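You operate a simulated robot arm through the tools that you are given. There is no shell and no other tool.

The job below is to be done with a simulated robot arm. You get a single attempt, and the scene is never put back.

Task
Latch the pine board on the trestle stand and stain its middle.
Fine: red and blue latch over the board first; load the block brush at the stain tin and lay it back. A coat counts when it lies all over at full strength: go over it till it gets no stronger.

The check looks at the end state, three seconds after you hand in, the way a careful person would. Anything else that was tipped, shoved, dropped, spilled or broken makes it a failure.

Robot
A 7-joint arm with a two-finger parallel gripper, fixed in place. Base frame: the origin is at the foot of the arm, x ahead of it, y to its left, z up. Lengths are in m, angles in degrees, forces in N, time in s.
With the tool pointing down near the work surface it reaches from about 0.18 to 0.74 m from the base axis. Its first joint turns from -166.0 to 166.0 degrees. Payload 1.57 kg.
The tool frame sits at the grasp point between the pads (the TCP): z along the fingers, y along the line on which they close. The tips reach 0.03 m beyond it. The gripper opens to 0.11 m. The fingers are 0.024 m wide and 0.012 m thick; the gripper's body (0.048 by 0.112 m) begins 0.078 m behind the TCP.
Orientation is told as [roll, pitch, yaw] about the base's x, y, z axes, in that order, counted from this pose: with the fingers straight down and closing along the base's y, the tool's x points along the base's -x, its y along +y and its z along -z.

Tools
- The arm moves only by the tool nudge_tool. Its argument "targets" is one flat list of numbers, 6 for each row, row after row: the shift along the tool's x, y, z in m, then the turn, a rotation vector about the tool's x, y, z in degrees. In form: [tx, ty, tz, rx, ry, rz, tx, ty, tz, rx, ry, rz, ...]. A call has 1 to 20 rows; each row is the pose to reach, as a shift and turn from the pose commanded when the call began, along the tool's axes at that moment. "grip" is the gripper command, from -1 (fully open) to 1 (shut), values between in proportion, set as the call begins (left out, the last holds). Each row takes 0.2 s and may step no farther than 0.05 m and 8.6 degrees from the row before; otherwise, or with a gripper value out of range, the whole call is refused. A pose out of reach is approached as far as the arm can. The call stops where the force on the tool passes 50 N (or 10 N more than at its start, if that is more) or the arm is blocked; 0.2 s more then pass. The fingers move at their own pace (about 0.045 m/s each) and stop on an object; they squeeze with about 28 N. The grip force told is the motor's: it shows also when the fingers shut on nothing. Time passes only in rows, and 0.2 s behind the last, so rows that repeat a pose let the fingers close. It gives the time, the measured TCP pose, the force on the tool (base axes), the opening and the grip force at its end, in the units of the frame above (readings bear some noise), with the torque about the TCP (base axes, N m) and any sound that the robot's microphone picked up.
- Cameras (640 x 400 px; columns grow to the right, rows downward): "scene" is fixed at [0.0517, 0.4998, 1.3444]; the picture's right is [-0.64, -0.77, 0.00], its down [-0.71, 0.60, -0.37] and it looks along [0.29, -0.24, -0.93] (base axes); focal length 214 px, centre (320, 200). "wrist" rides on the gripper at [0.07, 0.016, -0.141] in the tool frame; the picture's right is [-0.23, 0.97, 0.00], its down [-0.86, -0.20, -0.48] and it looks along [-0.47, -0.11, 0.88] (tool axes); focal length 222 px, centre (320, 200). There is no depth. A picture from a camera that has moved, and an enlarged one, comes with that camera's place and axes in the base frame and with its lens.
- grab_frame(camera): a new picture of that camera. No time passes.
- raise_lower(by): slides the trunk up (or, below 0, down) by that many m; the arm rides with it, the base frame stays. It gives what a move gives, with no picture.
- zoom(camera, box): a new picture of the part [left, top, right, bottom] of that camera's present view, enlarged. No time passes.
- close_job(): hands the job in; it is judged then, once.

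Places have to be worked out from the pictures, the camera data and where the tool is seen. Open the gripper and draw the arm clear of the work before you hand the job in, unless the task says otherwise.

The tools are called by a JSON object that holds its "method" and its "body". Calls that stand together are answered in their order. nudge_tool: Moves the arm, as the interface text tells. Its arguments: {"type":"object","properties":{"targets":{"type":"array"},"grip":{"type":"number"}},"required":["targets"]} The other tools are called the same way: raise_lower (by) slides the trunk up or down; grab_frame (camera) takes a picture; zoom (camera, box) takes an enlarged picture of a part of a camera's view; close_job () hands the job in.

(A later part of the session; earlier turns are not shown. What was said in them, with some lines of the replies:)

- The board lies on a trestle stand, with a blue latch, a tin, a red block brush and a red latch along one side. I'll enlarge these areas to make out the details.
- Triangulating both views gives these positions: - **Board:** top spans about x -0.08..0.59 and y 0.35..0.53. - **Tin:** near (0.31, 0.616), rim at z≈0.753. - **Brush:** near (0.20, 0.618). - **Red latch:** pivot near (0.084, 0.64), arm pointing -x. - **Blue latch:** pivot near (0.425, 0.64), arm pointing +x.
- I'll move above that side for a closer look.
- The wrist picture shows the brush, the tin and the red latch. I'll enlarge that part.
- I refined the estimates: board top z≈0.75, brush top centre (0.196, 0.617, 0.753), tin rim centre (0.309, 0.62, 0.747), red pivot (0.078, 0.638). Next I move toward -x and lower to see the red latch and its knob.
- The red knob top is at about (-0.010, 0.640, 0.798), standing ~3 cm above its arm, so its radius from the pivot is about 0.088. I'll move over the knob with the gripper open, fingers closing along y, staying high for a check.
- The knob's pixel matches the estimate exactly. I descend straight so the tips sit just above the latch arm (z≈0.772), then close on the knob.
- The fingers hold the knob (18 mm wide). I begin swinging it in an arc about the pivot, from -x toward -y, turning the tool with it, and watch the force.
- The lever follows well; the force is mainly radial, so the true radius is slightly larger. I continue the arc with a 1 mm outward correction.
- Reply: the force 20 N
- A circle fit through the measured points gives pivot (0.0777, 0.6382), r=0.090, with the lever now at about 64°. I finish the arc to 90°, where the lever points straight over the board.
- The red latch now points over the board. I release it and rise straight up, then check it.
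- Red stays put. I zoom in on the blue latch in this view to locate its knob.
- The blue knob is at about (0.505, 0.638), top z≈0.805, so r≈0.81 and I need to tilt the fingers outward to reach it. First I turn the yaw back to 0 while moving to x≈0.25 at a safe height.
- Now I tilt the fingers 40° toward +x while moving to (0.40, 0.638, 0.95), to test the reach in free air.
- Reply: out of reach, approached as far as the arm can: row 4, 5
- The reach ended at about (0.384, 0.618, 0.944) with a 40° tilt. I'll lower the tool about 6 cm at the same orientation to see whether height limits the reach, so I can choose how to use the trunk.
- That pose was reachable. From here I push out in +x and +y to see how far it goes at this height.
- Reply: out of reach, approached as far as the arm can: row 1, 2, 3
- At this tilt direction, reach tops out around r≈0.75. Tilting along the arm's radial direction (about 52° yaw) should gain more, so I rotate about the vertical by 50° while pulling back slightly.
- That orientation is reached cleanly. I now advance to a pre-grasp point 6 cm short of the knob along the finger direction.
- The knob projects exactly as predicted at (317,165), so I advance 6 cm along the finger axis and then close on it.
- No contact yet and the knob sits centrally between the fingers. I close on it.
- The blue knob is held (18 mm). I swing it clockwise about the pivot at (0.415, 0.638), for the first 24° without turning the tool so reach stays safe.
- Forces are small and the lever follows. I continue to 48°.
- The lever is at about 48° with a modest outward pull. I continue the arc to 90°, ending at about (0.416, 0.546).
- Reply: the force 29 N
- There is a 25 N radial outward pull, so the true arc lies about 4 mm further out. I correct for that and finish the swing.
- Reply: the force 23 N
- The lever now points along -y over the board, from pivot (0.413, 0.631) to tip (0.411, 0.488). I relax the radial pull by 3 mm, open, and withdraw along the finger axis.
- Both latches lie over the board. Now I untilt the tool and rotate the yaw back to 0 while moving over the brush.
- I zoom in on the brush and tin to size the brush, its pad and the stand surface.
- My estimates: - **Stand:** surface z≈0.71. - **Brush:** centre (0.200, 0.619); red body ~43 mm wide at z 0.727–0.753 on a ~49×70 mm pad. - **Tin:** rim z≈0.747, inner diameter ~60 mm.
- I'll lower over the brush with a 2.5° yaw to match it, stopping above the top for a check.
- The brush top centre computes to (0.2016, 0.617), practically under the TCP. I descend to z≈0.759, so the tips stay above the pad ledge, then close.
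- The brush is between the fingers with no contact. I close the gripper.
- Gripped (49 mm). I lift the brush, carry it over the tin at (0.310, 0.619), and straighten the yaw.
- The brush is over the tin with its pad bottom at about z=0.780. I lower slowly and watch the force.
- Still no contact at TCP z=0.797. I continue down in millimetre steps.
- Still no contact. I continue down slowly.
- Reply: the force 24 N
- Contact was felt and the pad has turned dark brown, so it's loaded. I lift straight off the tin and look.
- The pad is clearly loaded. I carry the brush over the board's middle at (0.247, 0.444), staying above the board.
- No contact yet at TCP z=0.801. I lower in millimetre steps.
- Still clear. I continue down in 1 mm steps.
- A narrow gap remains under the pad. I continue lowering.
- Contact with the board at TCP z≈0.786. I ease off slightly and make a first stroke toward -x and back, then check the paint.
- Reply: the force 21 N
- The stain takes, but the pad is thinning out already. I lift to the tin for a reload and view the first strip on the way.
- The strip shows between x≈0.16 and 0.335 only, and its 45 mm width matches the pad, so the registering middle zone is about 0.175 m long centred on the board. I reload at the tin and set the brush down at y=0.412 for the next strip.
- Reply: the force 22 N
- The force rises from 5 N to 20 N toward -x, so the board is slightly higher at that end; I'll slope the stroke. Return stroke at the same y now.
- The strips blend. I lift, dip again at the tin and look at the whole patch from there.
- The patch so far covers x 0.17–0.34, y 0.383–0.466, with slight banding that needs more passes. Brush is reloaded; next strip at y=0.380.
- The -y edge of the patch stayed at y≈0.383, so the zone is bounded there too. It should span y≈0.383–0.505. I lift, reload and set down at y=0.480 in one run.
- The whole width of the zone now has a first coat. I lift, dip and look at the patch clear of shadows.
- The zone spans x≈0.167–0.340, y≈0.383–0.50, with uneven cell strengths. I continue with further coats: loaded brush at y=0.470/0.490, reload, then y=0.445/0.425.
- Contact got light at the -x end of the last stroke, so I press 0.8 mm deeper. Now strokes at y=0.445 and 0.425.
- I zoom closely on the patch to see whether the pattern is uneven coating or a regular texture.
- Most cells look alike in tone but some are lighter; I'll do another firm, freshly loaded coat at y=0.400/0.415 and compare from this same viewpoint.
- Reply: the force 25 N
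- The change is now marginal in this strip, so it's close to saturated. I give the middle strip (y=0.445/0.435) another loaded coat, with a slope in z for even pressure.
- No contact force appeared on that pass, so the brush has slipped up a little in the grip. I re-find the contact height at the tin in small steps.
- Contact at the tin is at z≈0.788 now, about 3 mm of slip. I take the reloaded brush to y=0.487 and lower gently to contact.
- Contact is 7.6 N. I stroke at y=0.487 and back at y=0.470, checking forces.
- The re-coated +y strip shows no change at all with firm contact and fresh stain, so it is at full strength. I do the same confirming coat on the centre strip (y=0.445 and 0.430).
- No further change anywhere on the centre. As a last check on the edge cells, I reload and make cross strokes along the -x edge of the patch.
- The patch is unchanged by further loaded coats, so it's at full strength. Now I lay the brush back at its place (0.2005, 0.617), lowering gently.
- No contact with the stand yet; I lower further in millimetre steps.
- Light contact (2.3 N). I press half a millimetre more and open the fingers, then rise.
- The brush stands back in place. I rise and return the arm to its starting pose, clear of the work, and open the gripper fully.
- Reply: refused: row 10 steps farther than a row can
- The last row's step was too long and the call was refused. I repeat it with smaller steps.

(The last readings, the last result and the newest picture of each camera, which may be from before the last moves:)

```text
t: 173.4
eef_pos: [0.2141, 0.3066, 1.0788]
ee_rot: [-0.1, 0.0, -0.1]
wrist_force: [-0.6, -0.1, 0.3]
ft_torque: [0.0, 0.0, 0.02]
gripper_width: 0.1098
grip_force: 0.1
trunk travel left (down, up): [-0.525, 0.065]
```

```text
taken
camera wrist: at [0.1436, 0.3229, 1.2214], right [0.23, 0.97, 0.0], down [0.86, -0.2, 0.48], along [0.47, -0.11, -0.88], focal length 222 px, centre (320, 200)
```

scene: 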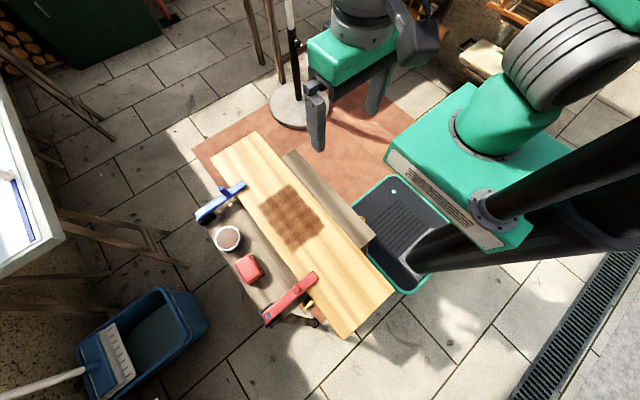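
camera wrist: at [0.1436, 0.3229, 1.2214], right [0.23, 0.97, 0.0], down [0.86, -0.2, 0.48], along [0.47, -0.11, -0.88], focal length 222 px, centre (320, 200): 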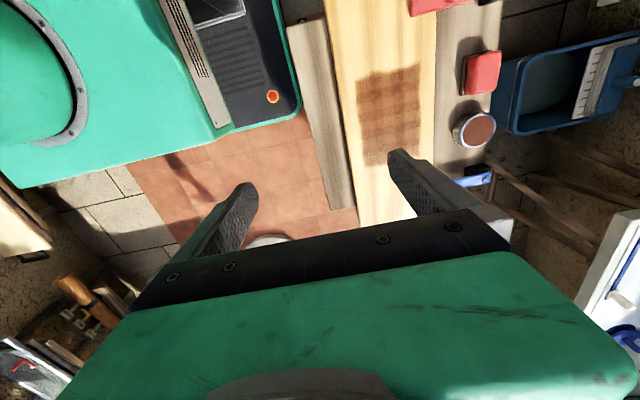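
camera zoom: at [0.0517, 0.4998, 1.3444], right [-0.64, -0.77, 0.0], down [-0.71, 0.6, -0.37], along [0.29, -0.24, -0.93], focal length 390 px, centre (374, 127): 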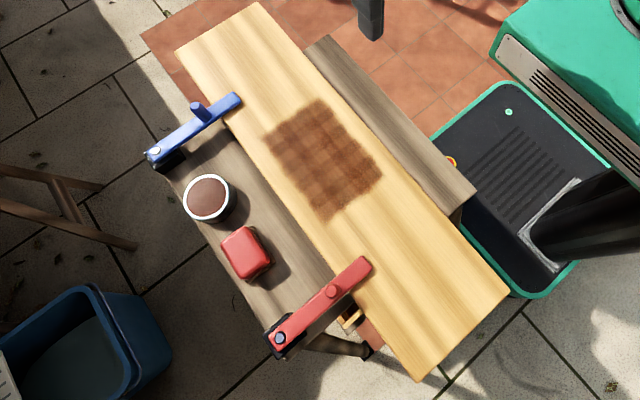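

The arm is clear. I take a close look at the stained patch without shadow before handing in.

{"method": "zoom", "body": {"camera": "scene", "box": [252, 178, 332, 258]}}

{"method": "zoom", "body": {"camera": "wrist", "box": [340, 50, 440, 175]}}

{"method": "zoom", "body": {"camera": "scene", "box": [190, 170, 330, 330]}}

```text
5.00 times, centred on (292, 218) of scene
camera zoom: at [0.0517, 0.4998, 1.3444], right [-0.64, -0.77, 0.0], down [-0.71, 0.6, -0.37], along [0.29, -0.24, -0.93], focal length 1072 px, centre (460, 110)
```

zoom: 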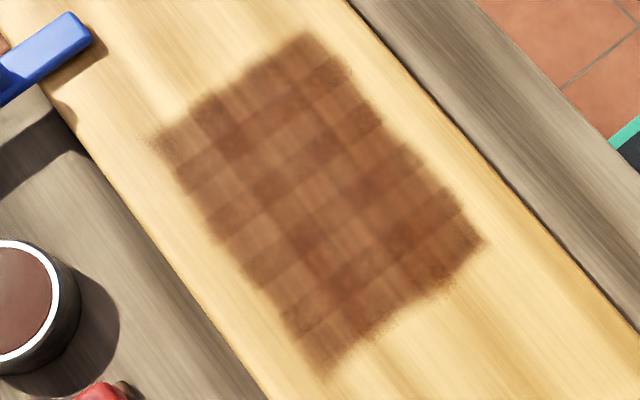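

```text
3.20 times, centred on (390, 112) of wrist
camera zoom: at [0.1436, 0.3229, 1.2214], right [0.23, 0.97, 0.0], down [0.86, -0.2, 0.48], along [0.47, -0.11, -0.88], focal length 711 px, centre (96, 480)
```

zoom: 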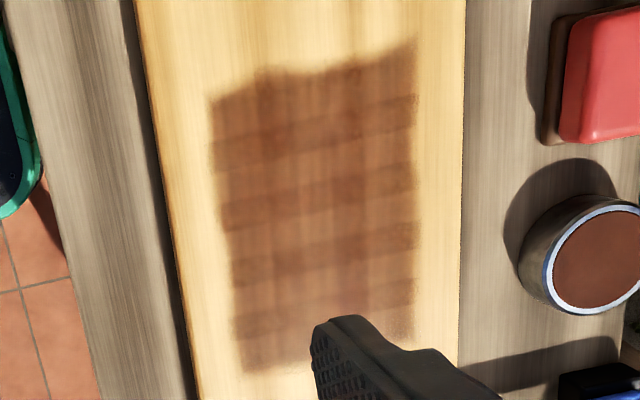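

```text
2.50 times, centred on (260, 250) of scene
camera zoom: at [0.0517, 0.4998, 1.3444], right [-0.64, -0.77, 0.0], down [-0.71, 0.6, -0.37], along [0.29, -0.24, -0.93], focal length 536 px, centre (470, 75)
```

zoom: 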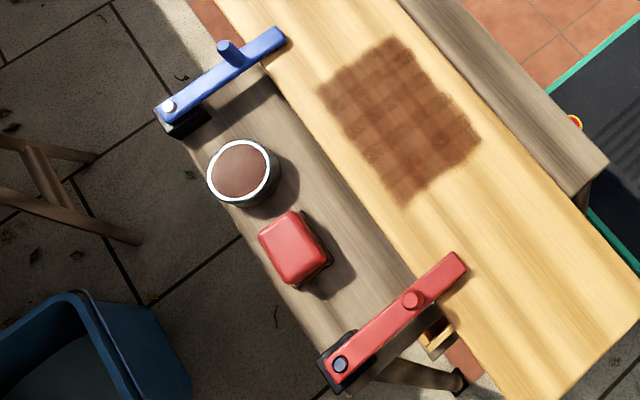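

The +y/+x corner of the patch looks slightly lighter; I zoom in tightly on it to judge.

{"method": "zoom", "body": {"camera": "scene", "box": [278, 196, 308, 216]}}

{"method": "zoom", "body": {"camera": "scene", "box": [280, 198, 305, 223]}}

{"method": "zoom", "body": {"camera": "scene", "box": [256, 182, 296, 232]}}

{"method": "zoom", "body": {"camera": "scene", "box": [290, 182, 330, 232]}}

```text
16.00 times, centred on (293, 206) of scene
camera zoom: at [0.0517, 0.4998, 1.3444], right [-0.64, -0.77, 0.0], down [-0.71, 0.6, -0.37], along [0.29, -0.24, -0.93], focal length 3432 px, centre (752, 104)
```

zoom: 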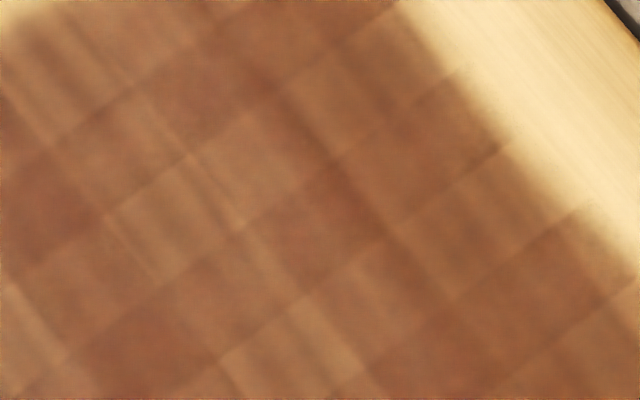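

```text
16.00 times, centred on (292, 210) of scene
camera zoom: at [0.0517, 0.4998, 1.3444], right [-0.64, -0.77, 0.0], down [-0.71, 0.6, -0.37], along [0.29, -0.24, -0.93], focal length 3432 px, centre (760, 32)
```

zoom: 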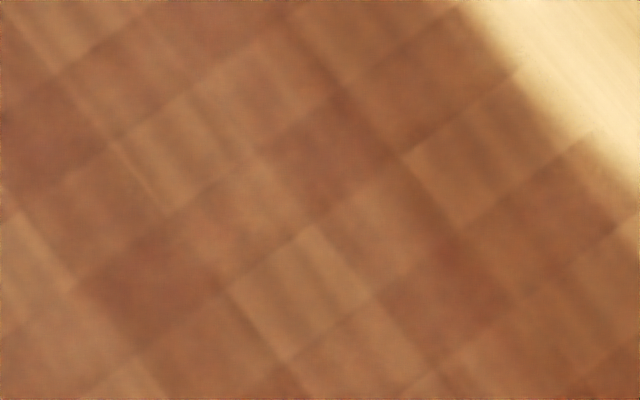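

```text
8.00 times, centred on (276, 207) of scene
camera zoom: at [0.0517, 0.4998, 1.3444], right [-0.64, -0.77, 0.0], down [-0.71, 0.6, -0.37], along [0.29, -0.24, -0.93], focal length 1716 px, centre (672, 144)
```

zoom: 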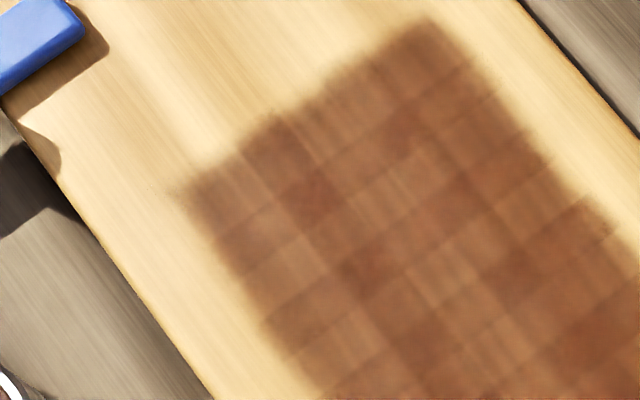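

```text
8.00 times, centred on (310, 207) of scene
camera zoom: at [0.0517, 0.4998, 1.3444], right [-0.64, -0.77, 0.0], down [-0.71, 0.6, -0.37], along [0.29, -0.24, -0.93], focal length 1716 px, centre (400, 144)
```

zoom: 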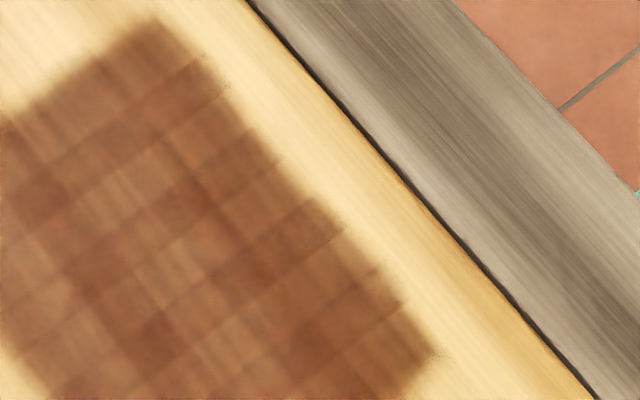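

All the tiles of the patch are evenly covered, and repeated loaded passes no longer changed them. Both latches lie over the board, the brush is back beside the undisturbed tin, and the arm is clear with the gripper open. Handing in.

{"method": "close_job", "body": {}}

```text
The job is handed in.
```

I've handed the job in. The board is latched and its middle is stained; I don't have the check's result yet.

- **Latches:** Red and blue were both swung over the board before any staining. Both point straight across it in the last pictures.
- **Stain:** The brush only left colour on a patch about 17 cm long and 12 cm wide at the centre of the board, so I took that as the middle. I went over all of it with reloaded passes until before-and-after pictures from the same spot showed no change. A faint tile pattern remains. I judged it to be texture rather than thin coat, though the corner by the blue latch looked slightly lighter.
- **Brush and tin:** The brush is back at its place on the stand. It slid up about 3 mm in the fingers during the strokes, and one pass missed the board. I found the new contact height and redid that strip. The tin stands where it was, and I saw no spills in the pictures.
- **Arm:** It is back at its starting pose, clear of the work, with the gripper open.
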